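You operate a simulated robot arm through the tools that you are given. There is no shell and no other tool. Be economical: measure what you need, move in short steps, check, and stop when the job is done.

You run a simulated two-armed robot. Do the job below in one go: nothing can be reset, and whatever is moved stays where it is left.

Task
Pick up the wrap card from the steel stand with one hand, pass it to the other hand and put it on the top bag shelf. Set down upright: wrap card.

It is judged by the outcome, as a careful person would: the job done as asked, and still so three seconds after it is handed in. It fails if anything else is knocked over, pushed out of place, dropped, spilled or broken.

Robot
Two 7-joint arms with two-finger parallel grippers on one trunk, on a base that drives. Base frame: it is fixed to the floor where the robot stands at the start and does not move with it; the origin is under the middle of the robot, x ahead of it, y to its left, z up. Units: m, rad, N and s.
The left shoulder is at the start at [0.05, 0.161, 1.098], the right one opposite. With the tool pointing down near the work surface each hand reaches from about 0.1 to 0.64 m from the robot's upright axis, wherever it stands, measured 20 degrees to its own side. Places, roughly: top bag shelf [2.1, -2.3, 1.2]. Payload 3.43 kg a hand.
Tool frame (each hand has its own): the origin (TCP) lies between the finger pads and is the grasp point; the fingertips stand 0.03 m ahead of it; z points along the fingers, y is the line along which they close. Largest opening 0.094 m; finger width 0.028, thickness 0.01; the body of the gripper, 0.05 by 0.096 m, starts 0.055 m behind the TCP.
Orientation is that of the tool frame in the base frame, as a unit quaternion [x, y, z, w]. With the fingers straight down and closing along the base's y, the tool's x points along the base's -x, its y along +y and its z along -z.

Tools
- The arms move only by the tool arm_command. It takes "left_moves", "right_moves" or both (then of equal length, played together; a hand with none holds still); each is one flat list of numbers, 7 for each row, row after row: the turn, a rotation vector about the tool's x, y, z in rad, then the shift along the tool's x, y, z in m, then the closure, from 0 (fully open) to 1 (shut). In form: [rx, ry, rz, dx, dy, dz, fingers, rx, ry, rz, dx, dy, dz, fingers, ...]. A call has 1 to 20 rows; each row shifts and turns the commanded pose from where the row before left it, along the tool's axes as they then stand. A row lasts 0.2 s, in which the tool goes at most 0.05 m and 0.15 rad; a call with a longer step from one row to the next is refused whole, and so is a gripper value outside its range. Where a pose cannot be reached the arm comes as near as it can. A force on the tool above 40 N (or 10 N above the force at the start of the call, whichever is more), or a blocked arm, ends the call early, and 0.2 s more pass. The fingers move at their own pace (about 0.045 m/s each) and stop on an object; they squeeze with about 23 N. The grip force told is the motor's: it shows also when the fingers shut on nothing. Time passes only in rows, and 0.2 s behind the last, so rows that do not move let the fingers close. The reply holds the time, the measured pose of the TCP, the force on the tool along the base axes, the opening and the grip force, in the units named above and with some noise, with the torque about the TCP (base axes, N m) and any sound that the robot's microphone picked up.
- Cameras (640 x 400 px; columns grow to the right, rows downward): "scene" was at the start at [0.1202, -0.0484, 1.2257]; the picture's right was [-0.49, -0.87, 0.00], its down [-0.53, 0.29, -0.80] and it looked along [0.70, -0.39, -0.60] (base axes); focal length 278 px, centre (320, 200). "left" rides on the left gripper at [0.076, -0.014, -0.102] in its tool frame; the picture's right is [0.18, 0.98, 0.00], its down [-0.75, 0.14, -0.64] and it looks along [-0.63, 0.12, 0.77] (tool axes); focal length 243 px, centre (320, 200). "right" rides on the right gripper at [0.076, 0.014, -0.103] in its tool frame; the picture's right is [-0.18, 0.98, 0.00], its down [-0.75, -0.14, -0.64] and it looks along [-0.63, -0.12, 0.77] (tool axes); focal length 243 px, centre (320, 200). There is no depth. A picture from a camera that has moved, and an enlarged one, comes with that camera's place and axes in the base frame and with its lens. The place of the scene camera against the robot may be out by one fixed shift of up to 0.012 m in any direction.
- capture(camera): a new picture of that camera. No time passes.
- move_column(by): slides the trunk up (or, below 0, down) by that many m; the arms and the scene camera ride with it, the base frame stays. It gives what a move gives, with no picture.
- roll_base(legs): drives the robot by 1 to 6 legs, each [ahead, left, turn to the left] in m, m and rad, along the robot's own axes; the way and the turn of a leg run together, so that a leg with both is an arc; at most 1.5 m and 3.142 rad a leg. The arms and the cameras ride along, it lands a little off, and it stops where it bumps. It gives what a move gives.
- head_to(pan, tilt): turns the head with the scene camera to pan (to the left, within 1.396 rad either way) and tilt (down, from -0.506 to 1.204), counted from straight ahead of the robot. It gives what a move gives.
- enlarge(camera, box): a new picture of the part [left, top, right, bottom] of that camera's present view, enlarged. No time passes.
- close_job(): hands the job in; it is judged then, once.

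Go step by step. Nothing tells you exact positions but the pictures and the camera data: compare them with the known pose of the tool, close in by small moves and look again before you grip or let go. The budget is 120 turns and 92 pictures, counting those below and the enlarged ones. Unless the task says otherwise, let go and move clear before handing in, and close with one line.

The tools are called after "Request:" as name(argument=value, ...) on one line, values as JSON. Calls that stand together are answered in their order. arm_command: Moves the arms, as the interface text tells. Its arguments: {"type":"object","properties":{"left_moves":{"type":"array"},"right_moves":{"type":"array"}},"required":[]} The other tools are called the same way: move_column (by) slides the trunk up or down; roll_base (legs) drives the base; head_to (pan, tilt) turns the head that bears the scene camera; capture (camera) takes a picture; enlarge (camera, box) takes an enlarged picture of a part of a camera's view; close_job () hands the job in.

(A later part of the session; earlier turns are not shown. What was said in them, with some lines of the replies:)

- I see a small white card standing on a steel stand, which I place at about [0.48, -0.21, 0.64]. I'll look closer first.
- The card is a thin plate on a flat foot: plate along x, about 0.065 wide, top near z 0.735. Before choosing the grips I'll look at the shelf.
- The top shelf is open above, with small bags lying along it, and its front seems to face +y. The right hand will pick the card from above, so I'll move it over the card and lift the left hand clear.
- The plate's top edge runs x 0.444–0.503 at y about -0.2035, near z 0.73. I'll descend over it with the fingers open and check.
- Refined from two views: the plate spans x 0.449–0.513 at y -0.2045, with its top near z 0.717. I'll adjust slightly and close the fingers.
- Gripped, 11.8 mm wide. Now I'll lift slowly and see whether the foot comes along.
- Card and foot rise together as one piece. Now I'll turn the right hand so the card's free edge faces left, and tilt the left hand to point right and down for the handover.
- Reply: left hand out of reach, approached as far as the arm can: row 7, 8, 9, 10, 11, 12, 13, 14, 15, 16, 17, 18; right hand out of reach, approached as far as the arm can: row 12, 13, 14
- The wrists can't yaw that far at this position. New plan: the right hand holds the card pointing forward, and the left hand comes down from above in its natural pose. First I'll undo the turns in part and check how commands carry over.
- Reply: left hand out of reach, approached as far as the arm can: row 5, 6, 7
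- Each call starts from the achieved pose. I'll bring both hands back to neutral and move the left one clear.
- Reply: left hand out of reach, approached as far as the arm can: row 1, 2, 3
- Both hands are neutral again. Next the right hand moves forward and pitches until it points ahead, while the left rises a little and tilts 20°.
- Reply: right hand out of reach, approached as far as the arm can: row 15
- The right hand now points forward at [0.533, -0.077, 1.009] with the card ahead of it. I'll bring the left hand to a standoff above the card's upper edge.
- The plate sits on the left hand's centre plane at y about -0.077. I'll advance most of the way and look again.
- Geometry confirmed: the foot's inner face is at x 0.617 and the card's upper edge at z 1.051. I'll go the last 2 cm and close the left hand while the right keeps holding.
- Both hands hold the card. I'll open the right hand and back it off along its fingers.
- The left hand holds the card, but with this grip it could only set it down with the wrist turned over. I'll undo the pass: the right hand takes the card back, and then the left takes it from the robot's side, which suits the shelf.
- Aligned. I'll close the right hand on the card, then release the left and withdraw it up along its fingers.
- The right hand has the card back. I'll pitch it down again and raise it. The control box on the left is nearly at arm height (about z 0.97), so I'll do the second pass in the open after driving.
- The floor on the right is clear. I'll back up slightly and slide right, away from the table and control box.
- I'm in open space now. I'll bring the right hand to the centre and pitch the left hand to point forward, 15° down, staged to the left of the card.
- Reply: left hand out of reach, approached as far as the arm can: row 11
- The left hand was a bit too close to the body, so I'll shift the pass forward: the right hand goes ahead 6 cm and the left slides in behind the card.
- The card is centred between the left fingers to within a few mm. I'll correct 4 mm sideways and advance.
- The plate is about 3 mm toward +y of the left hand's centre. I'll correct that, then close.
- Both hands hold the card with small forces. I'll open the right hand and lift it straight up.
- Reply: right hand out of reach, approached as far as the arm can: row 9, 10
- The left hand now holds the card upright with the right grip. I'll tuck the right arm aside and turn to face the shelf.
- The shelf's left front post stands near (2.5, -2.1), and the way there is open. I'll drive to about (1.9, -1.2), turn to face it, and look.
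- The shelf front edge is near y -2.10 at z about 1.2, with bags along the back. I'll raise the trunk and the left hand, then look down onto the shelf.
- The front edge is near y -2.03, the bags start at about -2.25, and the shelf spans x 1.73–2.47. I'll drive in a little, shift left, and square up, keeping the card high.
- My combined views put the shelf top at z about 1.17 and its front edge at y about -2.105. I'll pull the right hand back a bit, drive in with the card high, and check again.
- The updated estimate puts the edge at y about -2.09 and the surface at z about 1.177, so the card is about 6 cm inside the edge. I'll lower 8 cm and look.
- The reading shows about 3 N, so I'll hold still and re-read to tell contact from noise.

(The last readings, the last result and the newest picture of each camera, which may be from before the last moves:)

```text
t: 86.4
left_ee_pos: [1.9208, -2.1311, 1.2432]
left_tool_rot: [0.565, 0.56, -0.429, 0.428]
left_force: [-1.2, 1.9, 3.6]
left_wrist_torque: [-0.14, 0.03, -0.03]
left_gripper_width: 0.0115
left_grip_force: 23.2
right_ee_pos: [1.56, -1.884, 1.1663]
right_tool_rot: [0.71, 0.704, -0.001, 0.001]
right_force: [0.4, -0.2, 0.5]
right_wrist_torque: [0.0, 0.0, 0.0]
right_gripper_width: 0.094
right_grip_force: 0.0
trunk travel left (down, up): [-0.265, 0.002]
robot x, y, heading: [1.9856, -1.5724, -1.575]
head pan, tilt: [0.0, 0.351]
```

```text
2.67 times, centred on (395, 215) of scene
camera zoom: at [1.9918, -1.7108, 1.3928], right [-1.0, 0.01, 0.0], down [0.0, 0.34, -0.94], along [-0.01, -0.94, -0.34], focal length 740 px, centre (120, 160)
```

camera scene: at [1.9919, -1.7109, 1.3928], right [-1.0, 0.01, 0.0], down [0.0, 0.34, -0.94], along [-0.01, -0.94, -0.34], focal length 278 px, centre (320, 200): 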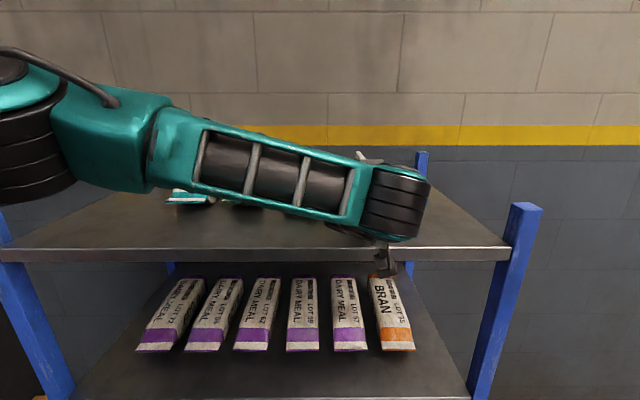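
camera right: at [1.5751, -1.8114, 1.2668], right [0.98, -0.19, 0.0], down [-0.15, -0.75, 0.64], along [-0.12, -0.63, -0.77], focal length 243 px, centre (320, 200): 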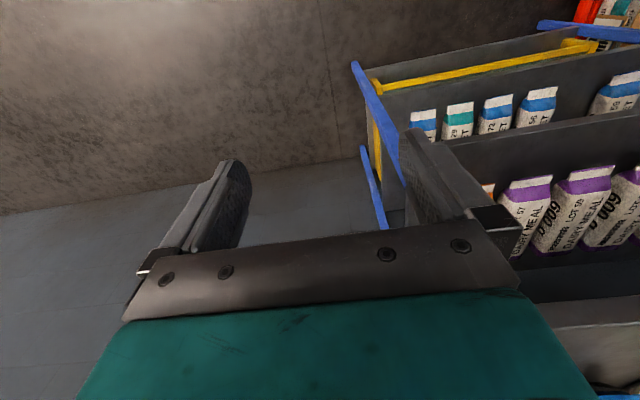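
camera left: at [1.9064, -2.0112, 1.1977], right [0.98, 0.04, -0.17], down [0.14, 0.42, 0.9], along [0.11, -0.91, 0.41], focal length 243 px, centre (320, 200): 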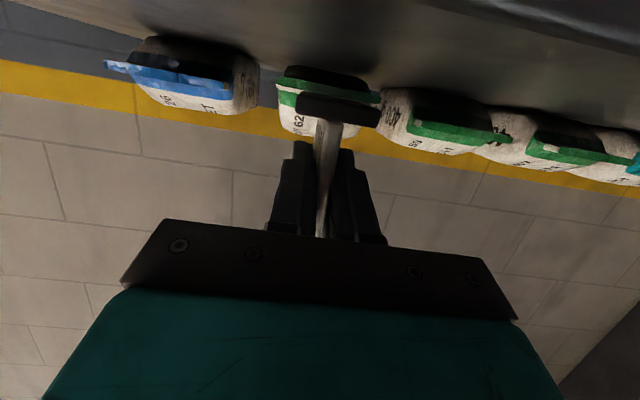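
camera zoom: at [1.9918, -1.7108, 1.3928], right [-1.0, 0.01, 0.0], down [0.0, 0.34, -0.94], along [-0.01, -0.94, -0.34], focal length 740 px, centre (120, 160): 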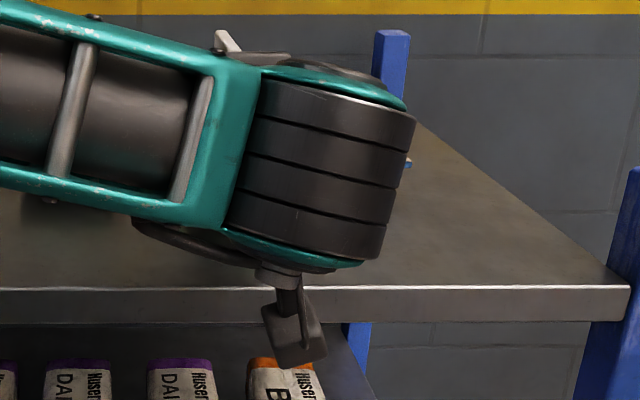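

The force persists and its line passes the foot's far edge, so it is probably touching the flap of bag "62". I'll lift, look, and move the card back toward the front edge.

Request:
arm_command(left_moves=[0, 0, 0, -0.0193, 0, -0.0053, 1, 0, 0, 0, -0.0193, 0, -0.0053, 1, 0, 0, 0, 0, 0, 0, 1])

Request:
capture(camera="left")

Request:
enlarge(camera="scene", box=[150, 140, 470, 290])

```text
t: 87.2
left_ee_pos: [1.9184, -2.1319, 1.2827]
left_tool_rot: [0.565, 0.561, -0.428, 0.427]
left_force: [0.4, -0.7, -0.8]
left_wrist_torque: [-0.01, -0.01, 0.01]
left_gripper_width: 0.0119
left_grip_force: 22.8
right_ee_pos: [1.5586, -1.8855, 1.1647]
right_tool_rot: [0.71, 0.705, -0.001, 0.0]
right_force: [0.5, 0.0, 0.1]
right_wrist_torque: [-0.01, -0.01, 0.01]
right_gripper_width: 0.0939
right_grip_force: 0.2
trunk travel left (down, up): [-0.265, 0.002]
robot x, y, heading: [1.9886, -1.5728, -1.58]
head pan, tilt: [0.0, 0.351]
```

```text
25 pictures are left
camera left: at [1.906, -2.0125, 1.237], right [0.98, 0.04, -0.17], down [0.14, 0.42, 0.9], along [0.11, -0.91, 0.4], focal length 243 px, centre (320, 200)
```

left: 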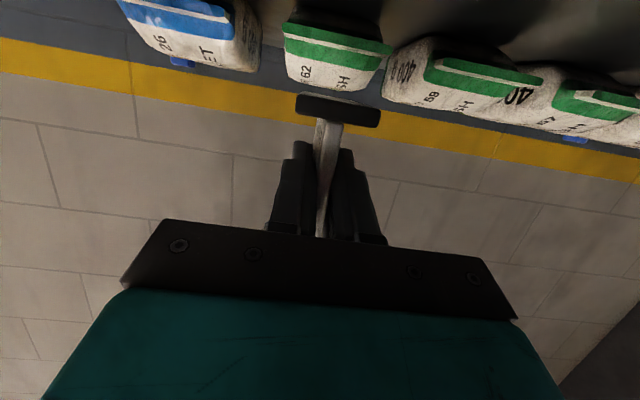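

```text
2.00 times, centred on (310, 215) of scene
camera zoom: at [1.9919, -1.7119, 1.3926], right [-1.0, 0.01, 0.0], down [0.0, 0.34, -0.94], along [-0.01, -0.94, -0.34], focal length 555 px, centre (340, 170)
```

zoom: 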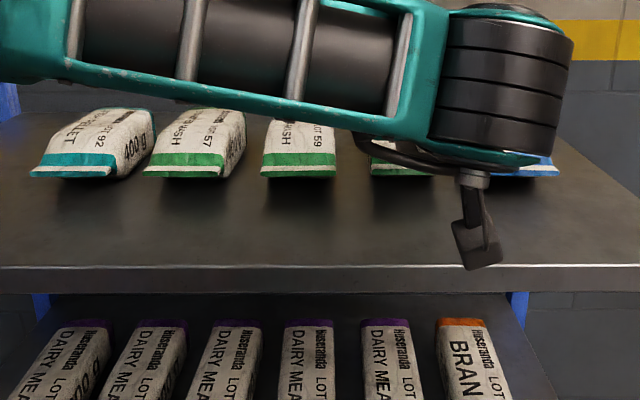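

The bag is undisturbed, and by triangulation it is 5–7 cm beyond the foot, so something else may have touched. I'll check the left elbow against the shelf post.

Request:
head_to(pan=0.8, tilt=0.4)

Request:
capture(camera="scene")

```text
t: 88.3
left_ee_pos: [1.9192, -2.1314, 1.2824]
left_tool_rot: [0.565, 0.559, -0.43, 0.428]
left_force: [-0.1, -0.9, -0.1]
left_wrist_torque: [-0.03, -0.05, -0.02]
left_gripper_width: 0.012
left_grip_force: 23.2
right_ee_pos: [1.5605, -1.8862, 1.1642]
right_tool_rot: [0.709, 0.705, -0.001, 0.001]
right_force: [-0.1, 0.3, 0.1]
right_wrist_torque: [0.01, 0.02, 0.0]
right_gripper_width: 0.094
right_grip_force: 0.1
trunk travel left (down, up): [-0.265, 0.002]
robot x, y, heading: [1.9838, -1.571, -1.576]
head pan, tilt: [0.799, 0.4]
```

```text
23 pictures are left
camera scene: at [2.0584, -1.6837, 1.3881], right [-0.7, -0.71, 0.0], down [-0.28, 0.27, -0.92], along [0.66, -0.65, -0.39], focal length 278 px, centre (320, 200)
```

scene: 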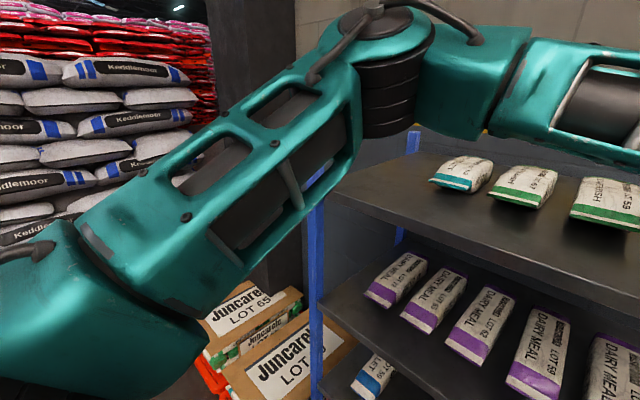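

The left upper arm and elbow are close to the shelf's left post, so that may have been the contact. I'll shift the robot 9 cm right and 2 cm back, then lower again gently.

Request:
roll_base(legs=[[-0.02, -0.09, 0.005]])

Request:
arm_command(left_moves=[0, 0, 0, 0.0145, 0, 0.004, 1, 0, 0, 0, 0.0145, 0, 0.004, 1, 0, 0, 0, 0.0097, 0, 0.0026, 1, 0, 0, 0, 0, 0, 0, 1])

Request:
capture(camera="left")

Request:
capture(camera="scene")

```text
t: 89.7
left_ee_pos: [1.8319, -2.1119, 1.2825]
left_tool_rot: [0.563, 0.561, -0.428, 0.429]
left_force: [0.5, 1.0, -0.9]
left_wrist_torque: [0.01, 0.02, 0.02]
left_gripper_width: 0.0116
left_grip_force: 22.8
right_ee_pos: [1.4725, -1.867, 1.1645]
right_tool_rot: [0.708, 0.706, 0.0, 0.0]
right_force: [-0.6, -0.4, 0.2]
right_wrist_torque: [0.01, 0.01, -0.06]
right_gripper_width: 0.0939
right_grip_force: 0.1
trunk travel left (down, up): [-0.265, 0.002]
robot x, y, heading: [1.8984, -1.5546, -1.573]
head pan, tilt: [0.799, 0.4]
```

```text
t: 90.7
left_ee_pos: [1.8326, -2.1118, 1.2432]
left_tool_rot: [0.563, 0.562, -0.427, 0.43]
left_force: [-0.1, -1.0, -0.9]
left_wrist_torque: [0.0, -0.01, 0.02]
left_gripper_width: 0.0116
left_grip_force: 22.5
right_ee_pos: [1.4734, -1.8662, 1.1655]
right_tool_rot: [0.708, 0.706, -0.001, 0.001]
right_force: [-0.1, -0.2, 0.4]
right_wrist_torque: [0.0, 0.0, 0.02]
right_gripper_width: 0.094
right_grip_force: 0.1
trunk travel left (down, up): [-0.265, 0.002]
robot x, y, heading: [1.8966, -1.551, -1.569]
head pan, tilt: [0.799, 0.4]
```

```text
22 pictures are left
camera left: at [1.8198, -1.9922, 1.1975], right [0.98, 0.05, -0.17], down [0.14, 0.42, 0.9], along [0.12, -0.91, 0.4], focal length 243 px, centre (320, 200)
```

left: 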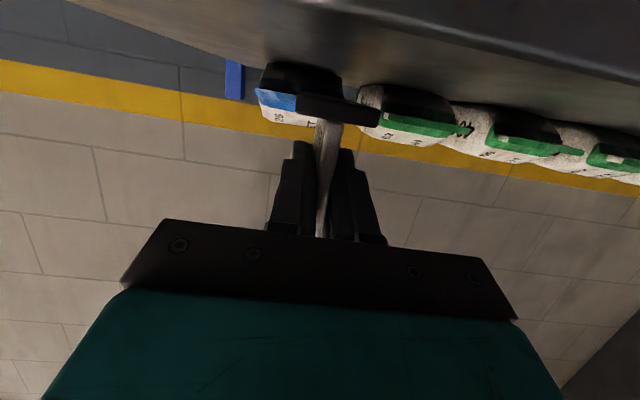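

```text
21 pictures are left
camera scene: at [1.9708, -1.6625, 1.3881], right [-0.7, -0.72, 0.0], down [-0.28, 0.27, -0.92], along [0.66, -0.64, -0.39], focal length 278 px, centre (320, 200)
```

scene: 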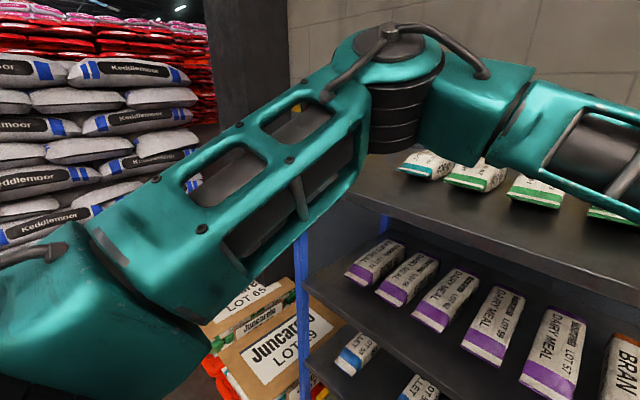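

No force at the same height now, so the elbow was indeed the cause. I'll move 2.5 cm further in and then lower in small steps until contact.

Request:
arm_command(left_moves=[0, 0, 0, -0.0033, 0, 0.012, 1, 0, 0, 0, -0.0033, 0, 0.012, 1, 0, 0, 0, 0.0058, 0, 0.0016, 1, 0, 0, 0, 0.0058, 0, 0.0016, 1, 0, 0, 0, 0, 0, 0, 1])

Request:
capture(camera="left")

```text
t: 91.9
left_ee_pos: [1.8336, -2.1366, 1.2307]
left_tool_rot: [0.564, 0.562, -0.428, 0.429]
left_force: [0.5, -0.2, -1.4]
left_wrist_torque: [-0.03, 0.03, -0.01]
left_gripper_width: 0.0118
left_grip_force: 22.8
right_ee_pos: [1.4721, -1.8672, 1.1645]
right_tool_rot: [0.707, 0.707, 0.0, 0.001]
right_force: [0.7, -0.1, -0.2]
right_wrist_torque: [0.03, -0.01, 0.01]
right_gripper_width: 0.0939
right_grip_force: 0.1
trunk travel left (down, up): [-0.265, 0.002]
robot x, y, heading: [1.899, -1.5553, -1.574]
head pan, tilt: [0.799, 0.4]
```

```text
20 pictures are left
camera left: at [1.8201, -2.017, 1.185], right [0.98, 0.05, -0.17], down [0.14, 0.42, 0.9], along [0.12, -0.91, 0.4], focal length 243 px, centre (320, 200)
```

left: 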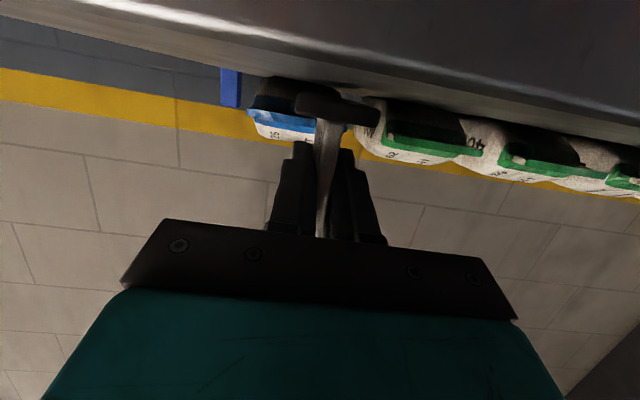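

The edge is now clearly seen at y about -2.058, with the surface near z 1.18. I'll back off 2 cm so the wrist camera clears the edge (the foot stays about 4 cm inside), then lower in small steps.

Request:
arm_command(left_moves=[0, 0, 0, 0.0027, 0, -0.0096, 1, 0, 0, 0, 0.0027, 0, -0.0096, 1, 0, 0, 0, 0.0039, 0, 0.0011, 1, 0, 0, 0, 0, 0, 0, 1])

Request:
enlarge(camera="left", box=[240, 30, 440, 155])

```text
t: 92.9
left_ee_pos: [1.8334, -2.116, 1.227]
left_tool_rot: [0.563, 0.562, -0.428, 0.429]
left_force: [-0.5, 0.0, -0.5]
left_wrist_torque: [0.02, 0.0, 0.0]
left_gripper_width: 0.0118
left_grip_force: 22.8
right_ee_pos: [1.4733, -1.866, 1.1651]
right_tool_rot: [0.708, 0.706, 0.0, 0.001]
right_force: [-0.3, 0.1, 0.7]
right_wrist_torque: [0.02, 0.03, 0.0]
right_gripper_width: 0.0941
right_grip_force: 0.1
trunk travel left (down, up): [-0.265, 0.002]
robot x, y, heading: [1.8994, -1.5541, -1.575]
head pan, tilt: [0.799, 0.4]
```

```text
3.20 times, centred on (340, 92) of left
camera zoom: at [1.8204, -1.9964, 1.181], right [0.98, 0.05, -0.17], down [0.14, 0.42, 0.9], along [0.12, -0.91, 0.4], focal length 776 px, centre (256, 544)
```

zoom: 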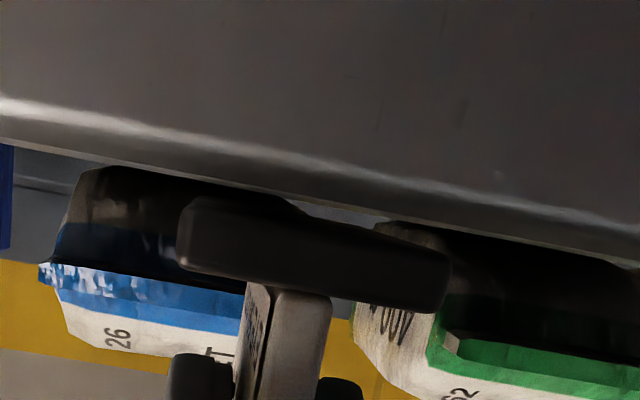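

The foot is only a few mm above the surface. I'll lower in 2.5 mm steps and watch the force.

Request:
arm_command(left_moves=[0, 0, 0, 0.0024, 0, 0.0007, 1, 0, 0, 0, 0, 0, 0, 1])

Request:
arm_command(left_moves=[0, 0, 0, 0.0024, 0, 0.0007, 1, 0, 0, 0, 0, 0, 0, 1])

```text
t: 93.5
left_ee_pos: [1.8344, -2.1164, 1.2244]
left_tool_rot: [0.563, 0.562, -0.428, 0.43]
left_force: [-0.1, -0.4, -0.4]
left_wrist_torque: [-0.03, 0.0, -0.03]
left_gripper_width: 0.0121
left_grip_force: 23.2
right_ee_pos: [1.4741, -1.8673, 1.1642]
right_tool_rot: [0.708, 0.706, -0.001, 0.001]
right_force: [0.1, -0.9, -0.7]
right_wrist_torque: [0.01, 0.04, 0.02]
right_gripper_width: 0.0937
right_grip_force: 0.0
trunk travel left (down, up): [-0.265, 0.002]
robot x, y, heading: [1.8998, -1.5503, -1.571]
head pan, tilt: [0.799, 0.4]
```

```text
t: 94.1
left_ee_pos: [1.8337, -2.1156, 1.2239]
left_tool_rot: [0.562, 0.562, -0.428, 0.43]
left_force: [1.3, -0.4, 6.4]
left_wrist_torque: [-0.33, 0.0, 0.04]
left_gripper_width: 0.0115
left_grip_force: 23.0
right_ee_pos: [1.4737, -1.8675, 1.1664]
right_tool_rot: [0.708, 0.706, -0.001, 0.001]
right_force: [0.1, -0.7, 0.1]
right_wrist_torque: [0.01, -0.03, 0.01]
right_gripper_width: 0.0941
right_grip_force: 0.0
trunk travel left (down, up): [-0.265, 0.002]
robot x, y, heading: [1.8997, -1.554, -1.569]
head pan, tilt: [0.799, 0.4]
```

Contact at 6 N, on the foot's far edge first, so there's a slight forward tilt. I'll pitch the hand up a touch to level it.

Request:
arm_command(left_moves=[0, -0.015, 0, 0, 0, 0, 1, 0, 0, 0, 0, 0, 0, 1])

Request:
enlarge(camera="left", box=[240, 30, 440, 155])

```text
t: 94.7
left_ee_pos: [1.8337, -2.1155, 1.2234]
left_tool_rot: [0.559, 0.558, -0.433, 0.434]
left_force: [1.7, 0.0, 10.1]
left_wrist_torque: [0.12, 0.02, 0.01]
left_gripper_width: 0.0115
left_grip_force: 22.6
right_ee_pos: [1.4731, -1.8665, 1.1646]
right_tool_rot: [0.708, 0.706, -0.001, 0.001]
right_force: [-0.2, -0.2, -0.1]
right_wrist_torque: [-0.02, 0.03, 0.0]
right_gripper_width: 0.094
right_grip_force: 0.1
trunk travel left (down, up): [-0.265, 0.002]
robot x, y, heading: [1.8996, -1.5504, -1.576]
head pan, tilt: [0.799, 0.4]
```

```text
3.20 times, centred on (340, 92) of left
camera zoom: at [1.8198, -1.9969, 1.1758], right [0.98, 0.05, -0.18], down [0.14, 0.43, 0.89], along [0.12, -0.9, 0.42], focal length 776 px, centre (256, 544)
```

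zoom: 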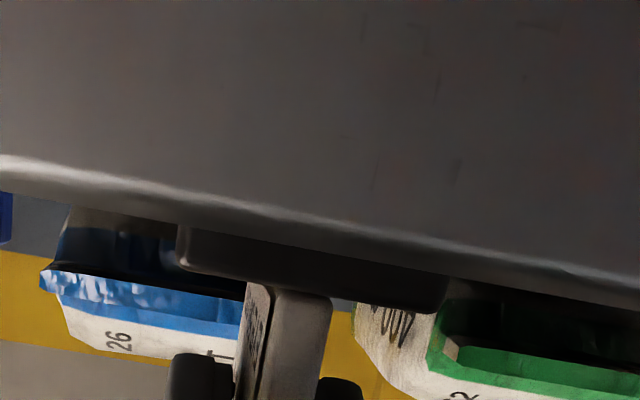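

The foot now bears nearly flat. I'll ease the pitch slightly and open the fingers slowly.

Request:
arm_command(left_moves=[0, 0.006, 0, -0.0008, 0, 0, 1, 0, 0, 0, 0, 0, 0, 0.8, 0, 0, 0, 0, 0, 0, 0.6, 0, 0, 0, 0, 0, 0, 0.4, 0, 0, 0, 0, 0, 0, 0.2, 0, 0, 0, 0, 0, 0, 0, 0, 0, 0, 0, 0, 0, 0, 0, 0, 0, 0, 0, 0, 0])

Request:
capture(camera="left")

```text
t: 96.5
left_ee_pos: [1.8327, -2.1161, 1.2232]
left_tool_rot: [0.561, 0.56, -0.43, 0.432]
left_force: [0.4, 0.2, 0.0]
left_wrist_torque: [0.02, 0.01, 0.01]
left_gripper_width: 0.094
left_grip_force: 0.1
right_ee_pos: [1.4735, -1.8666, 1.1653]
right_tool_rot: [0.708, 0.706, 0.0, 0.0]
right_force: [-0.3, 1.5, -0.8]
right_wrist_torque: [0.01, 0.0, 0.0]
right_gripper_width: 0.0939
right_grip_force: 0.0
trunk travel left (down, up): [-0.265, 0.002]
robot x, y, heading: [1.8991, -1.5535, -1.571]
head pan, tilt: [0.799, 0.4]
```

```text
17 pictures are left
camera left: at [1.8196, -1.9972, 1.1759], right [0.98, 0.05, -0.17], down [0.14, 0.43, 0.89], along [0.12, -0.9, 0.41], focal length 243 px, centre (320, 200)
```

left: 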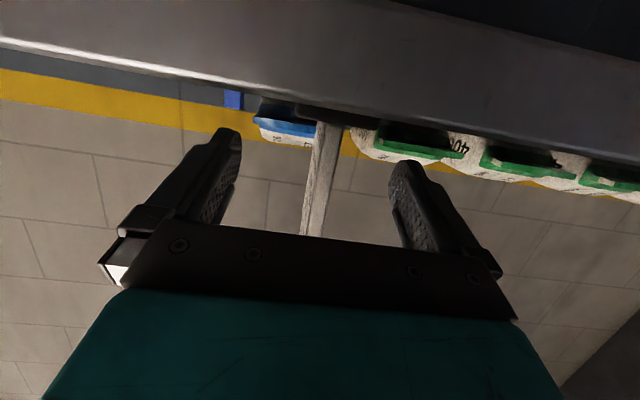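

The card stands on the shelf, free between the open fingers. I'll withdraw back along the fingers, then drive back and look.

Request:
arm_command(left_moves=[0, 0, 0, 0, 0, -0.015, 0, 0, 0, 0, 0, 0, -0.02, 0, 0, 0, 0, 0, 0, -0.02, 0, 0, 0, 0, 0, 0, -0.02, 0])

Request:
roll_base(legs=[[-0.35, 0, 0]])

Request:
head_to(pan=0.0, tilt=0.2)

Request:
capture(camera="scene")

Request:
capture(camera="left")

```text
t: 97.5
left_ee_pos: [1.8322, -2.0414, 1.242]
left_tool_rot: [0.561, 0.56, -0.43, 0.432]
left_force: [0.0, 0.5, 0.3]
left_wrist_torque: [-0.03, 0.0, 0.0]
left_gripper_width: 0.0942
left_grip_force: 0.1
right_ee_pos: [1.4727, -1.8665, 1.1642]
right_tool_rot: [0.708, 0.706, -0.001, 0.001]
right_force: [-0.1, 0.2, -0.2]
right_wrist_torque: [-0.01, -0.02, 0.01]
right_gripper_width: 0.094
right_grip_force: 0.0
trunk travel left (down, up): [-0.265, 0.002]
robot x, y, heading: [1.8962, -1.5494, -1.573]
head pan, tilt: [0.799, 0.4]
```

```text
t: 99.8
left_ee_pos: [1.8332, -1.6872, 1.2415]
left_tool_rot: [0.562, 0.559, -0.431, 0.431]
left_force: [0.0, -0.3, 0.2]
left_wrist_torque: [0.0, -0.01, -0.05]
left_gripper_width: 0.0939
left_grip_force: 0.1
right_ee_pos: [1.4742, -1.5108, 1.1664]
right_tool_rot: [0.708, 0.706, -0.001, 0.0]
right_force: [0.0, 0.3, 0.2]
right_wrist_torque: [-0.04, -0.02, -0.02]
right_gripper_width: 0.094
right_grip_force: 0.1
trunk travel left (down, up): [-0.265, 0.002]
robot x, y, heading: [1.8995, -1.1962, -1.575]
head pan, tilt: [0.799, 0.4]
```

```text
t: 101.0
left_ee_pos: [1.8339, -1.6868, 1.2401]
left_tool_rot: [0.561, 0.56, -0.43, 0.432]
left_force: [0.7, 0.2, -0.2]
left_wrist_torque: [-0.02, -0.03, -0.03]
left_gripper_width: 0.0939
left_grip_force: 0.0
right_ee_pos: [1.4737, -1.5106, 1.1637]
right_tool_rot: [0.708, 0.707, -0.001, 0.001]
right_force: [-0.2, 0.4, 0.8]
right_wrist_torque: [-0.03, -0.02, -0.01]
right_gripper_width: 0.094
right_grip_force: 0.1
trunk travel left (down, up): [-0.265, 0.002]
robot x, y, heading: [1.9027, -1.194, -1.572]
head pan, tilt: [0.0, 0.201]
```

```text
16 pictures are left
camera scene: at [1.9051, -1.3353, 1.4067], right [-1.0, 0.0, 0.0], down [0.0, 0.2, -0.98], along [0.0, -0.98, -0.2], focal length 278 px, centre (320, 200)
```

scene: 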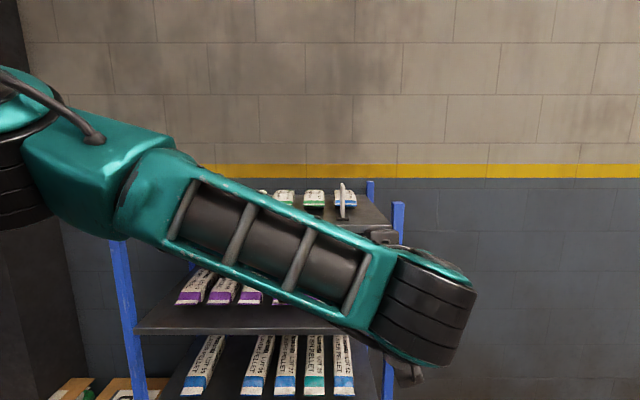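

```text
15 pictures are left
camera left: at [1.8196, -1.5683, 1.194], right [0.98, 0.05, -0.17], down [0.14, 0.43, 0.89], along [0.12, -0.9, 0.41], focal length 243 px, centre (320, 200)
```

left: 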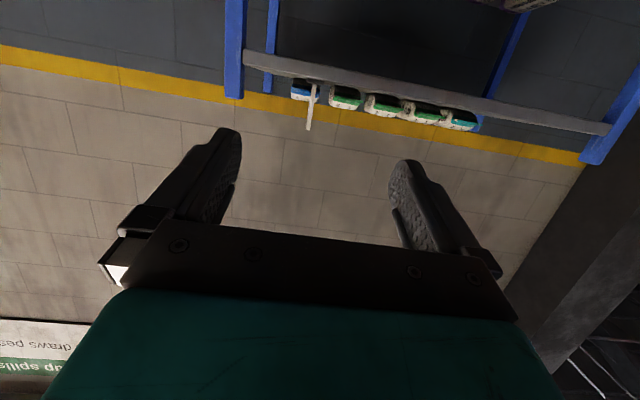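

The card stands upright on the top shelf, the bags are in line, and both hands are clear. I'm handing the job in.

Request:
close_job()

```text
The job is handed in.
```

The wrap card is standing upright on the top bag shelf. The right hand picked it up, the left hand took it after one redo of the pass, and the left hand set it down. While lowering, the left arm pressed on something at about 4 N, probably its elbow against the shelf's left post. I backed off, and the last pictures showed nothing moved.
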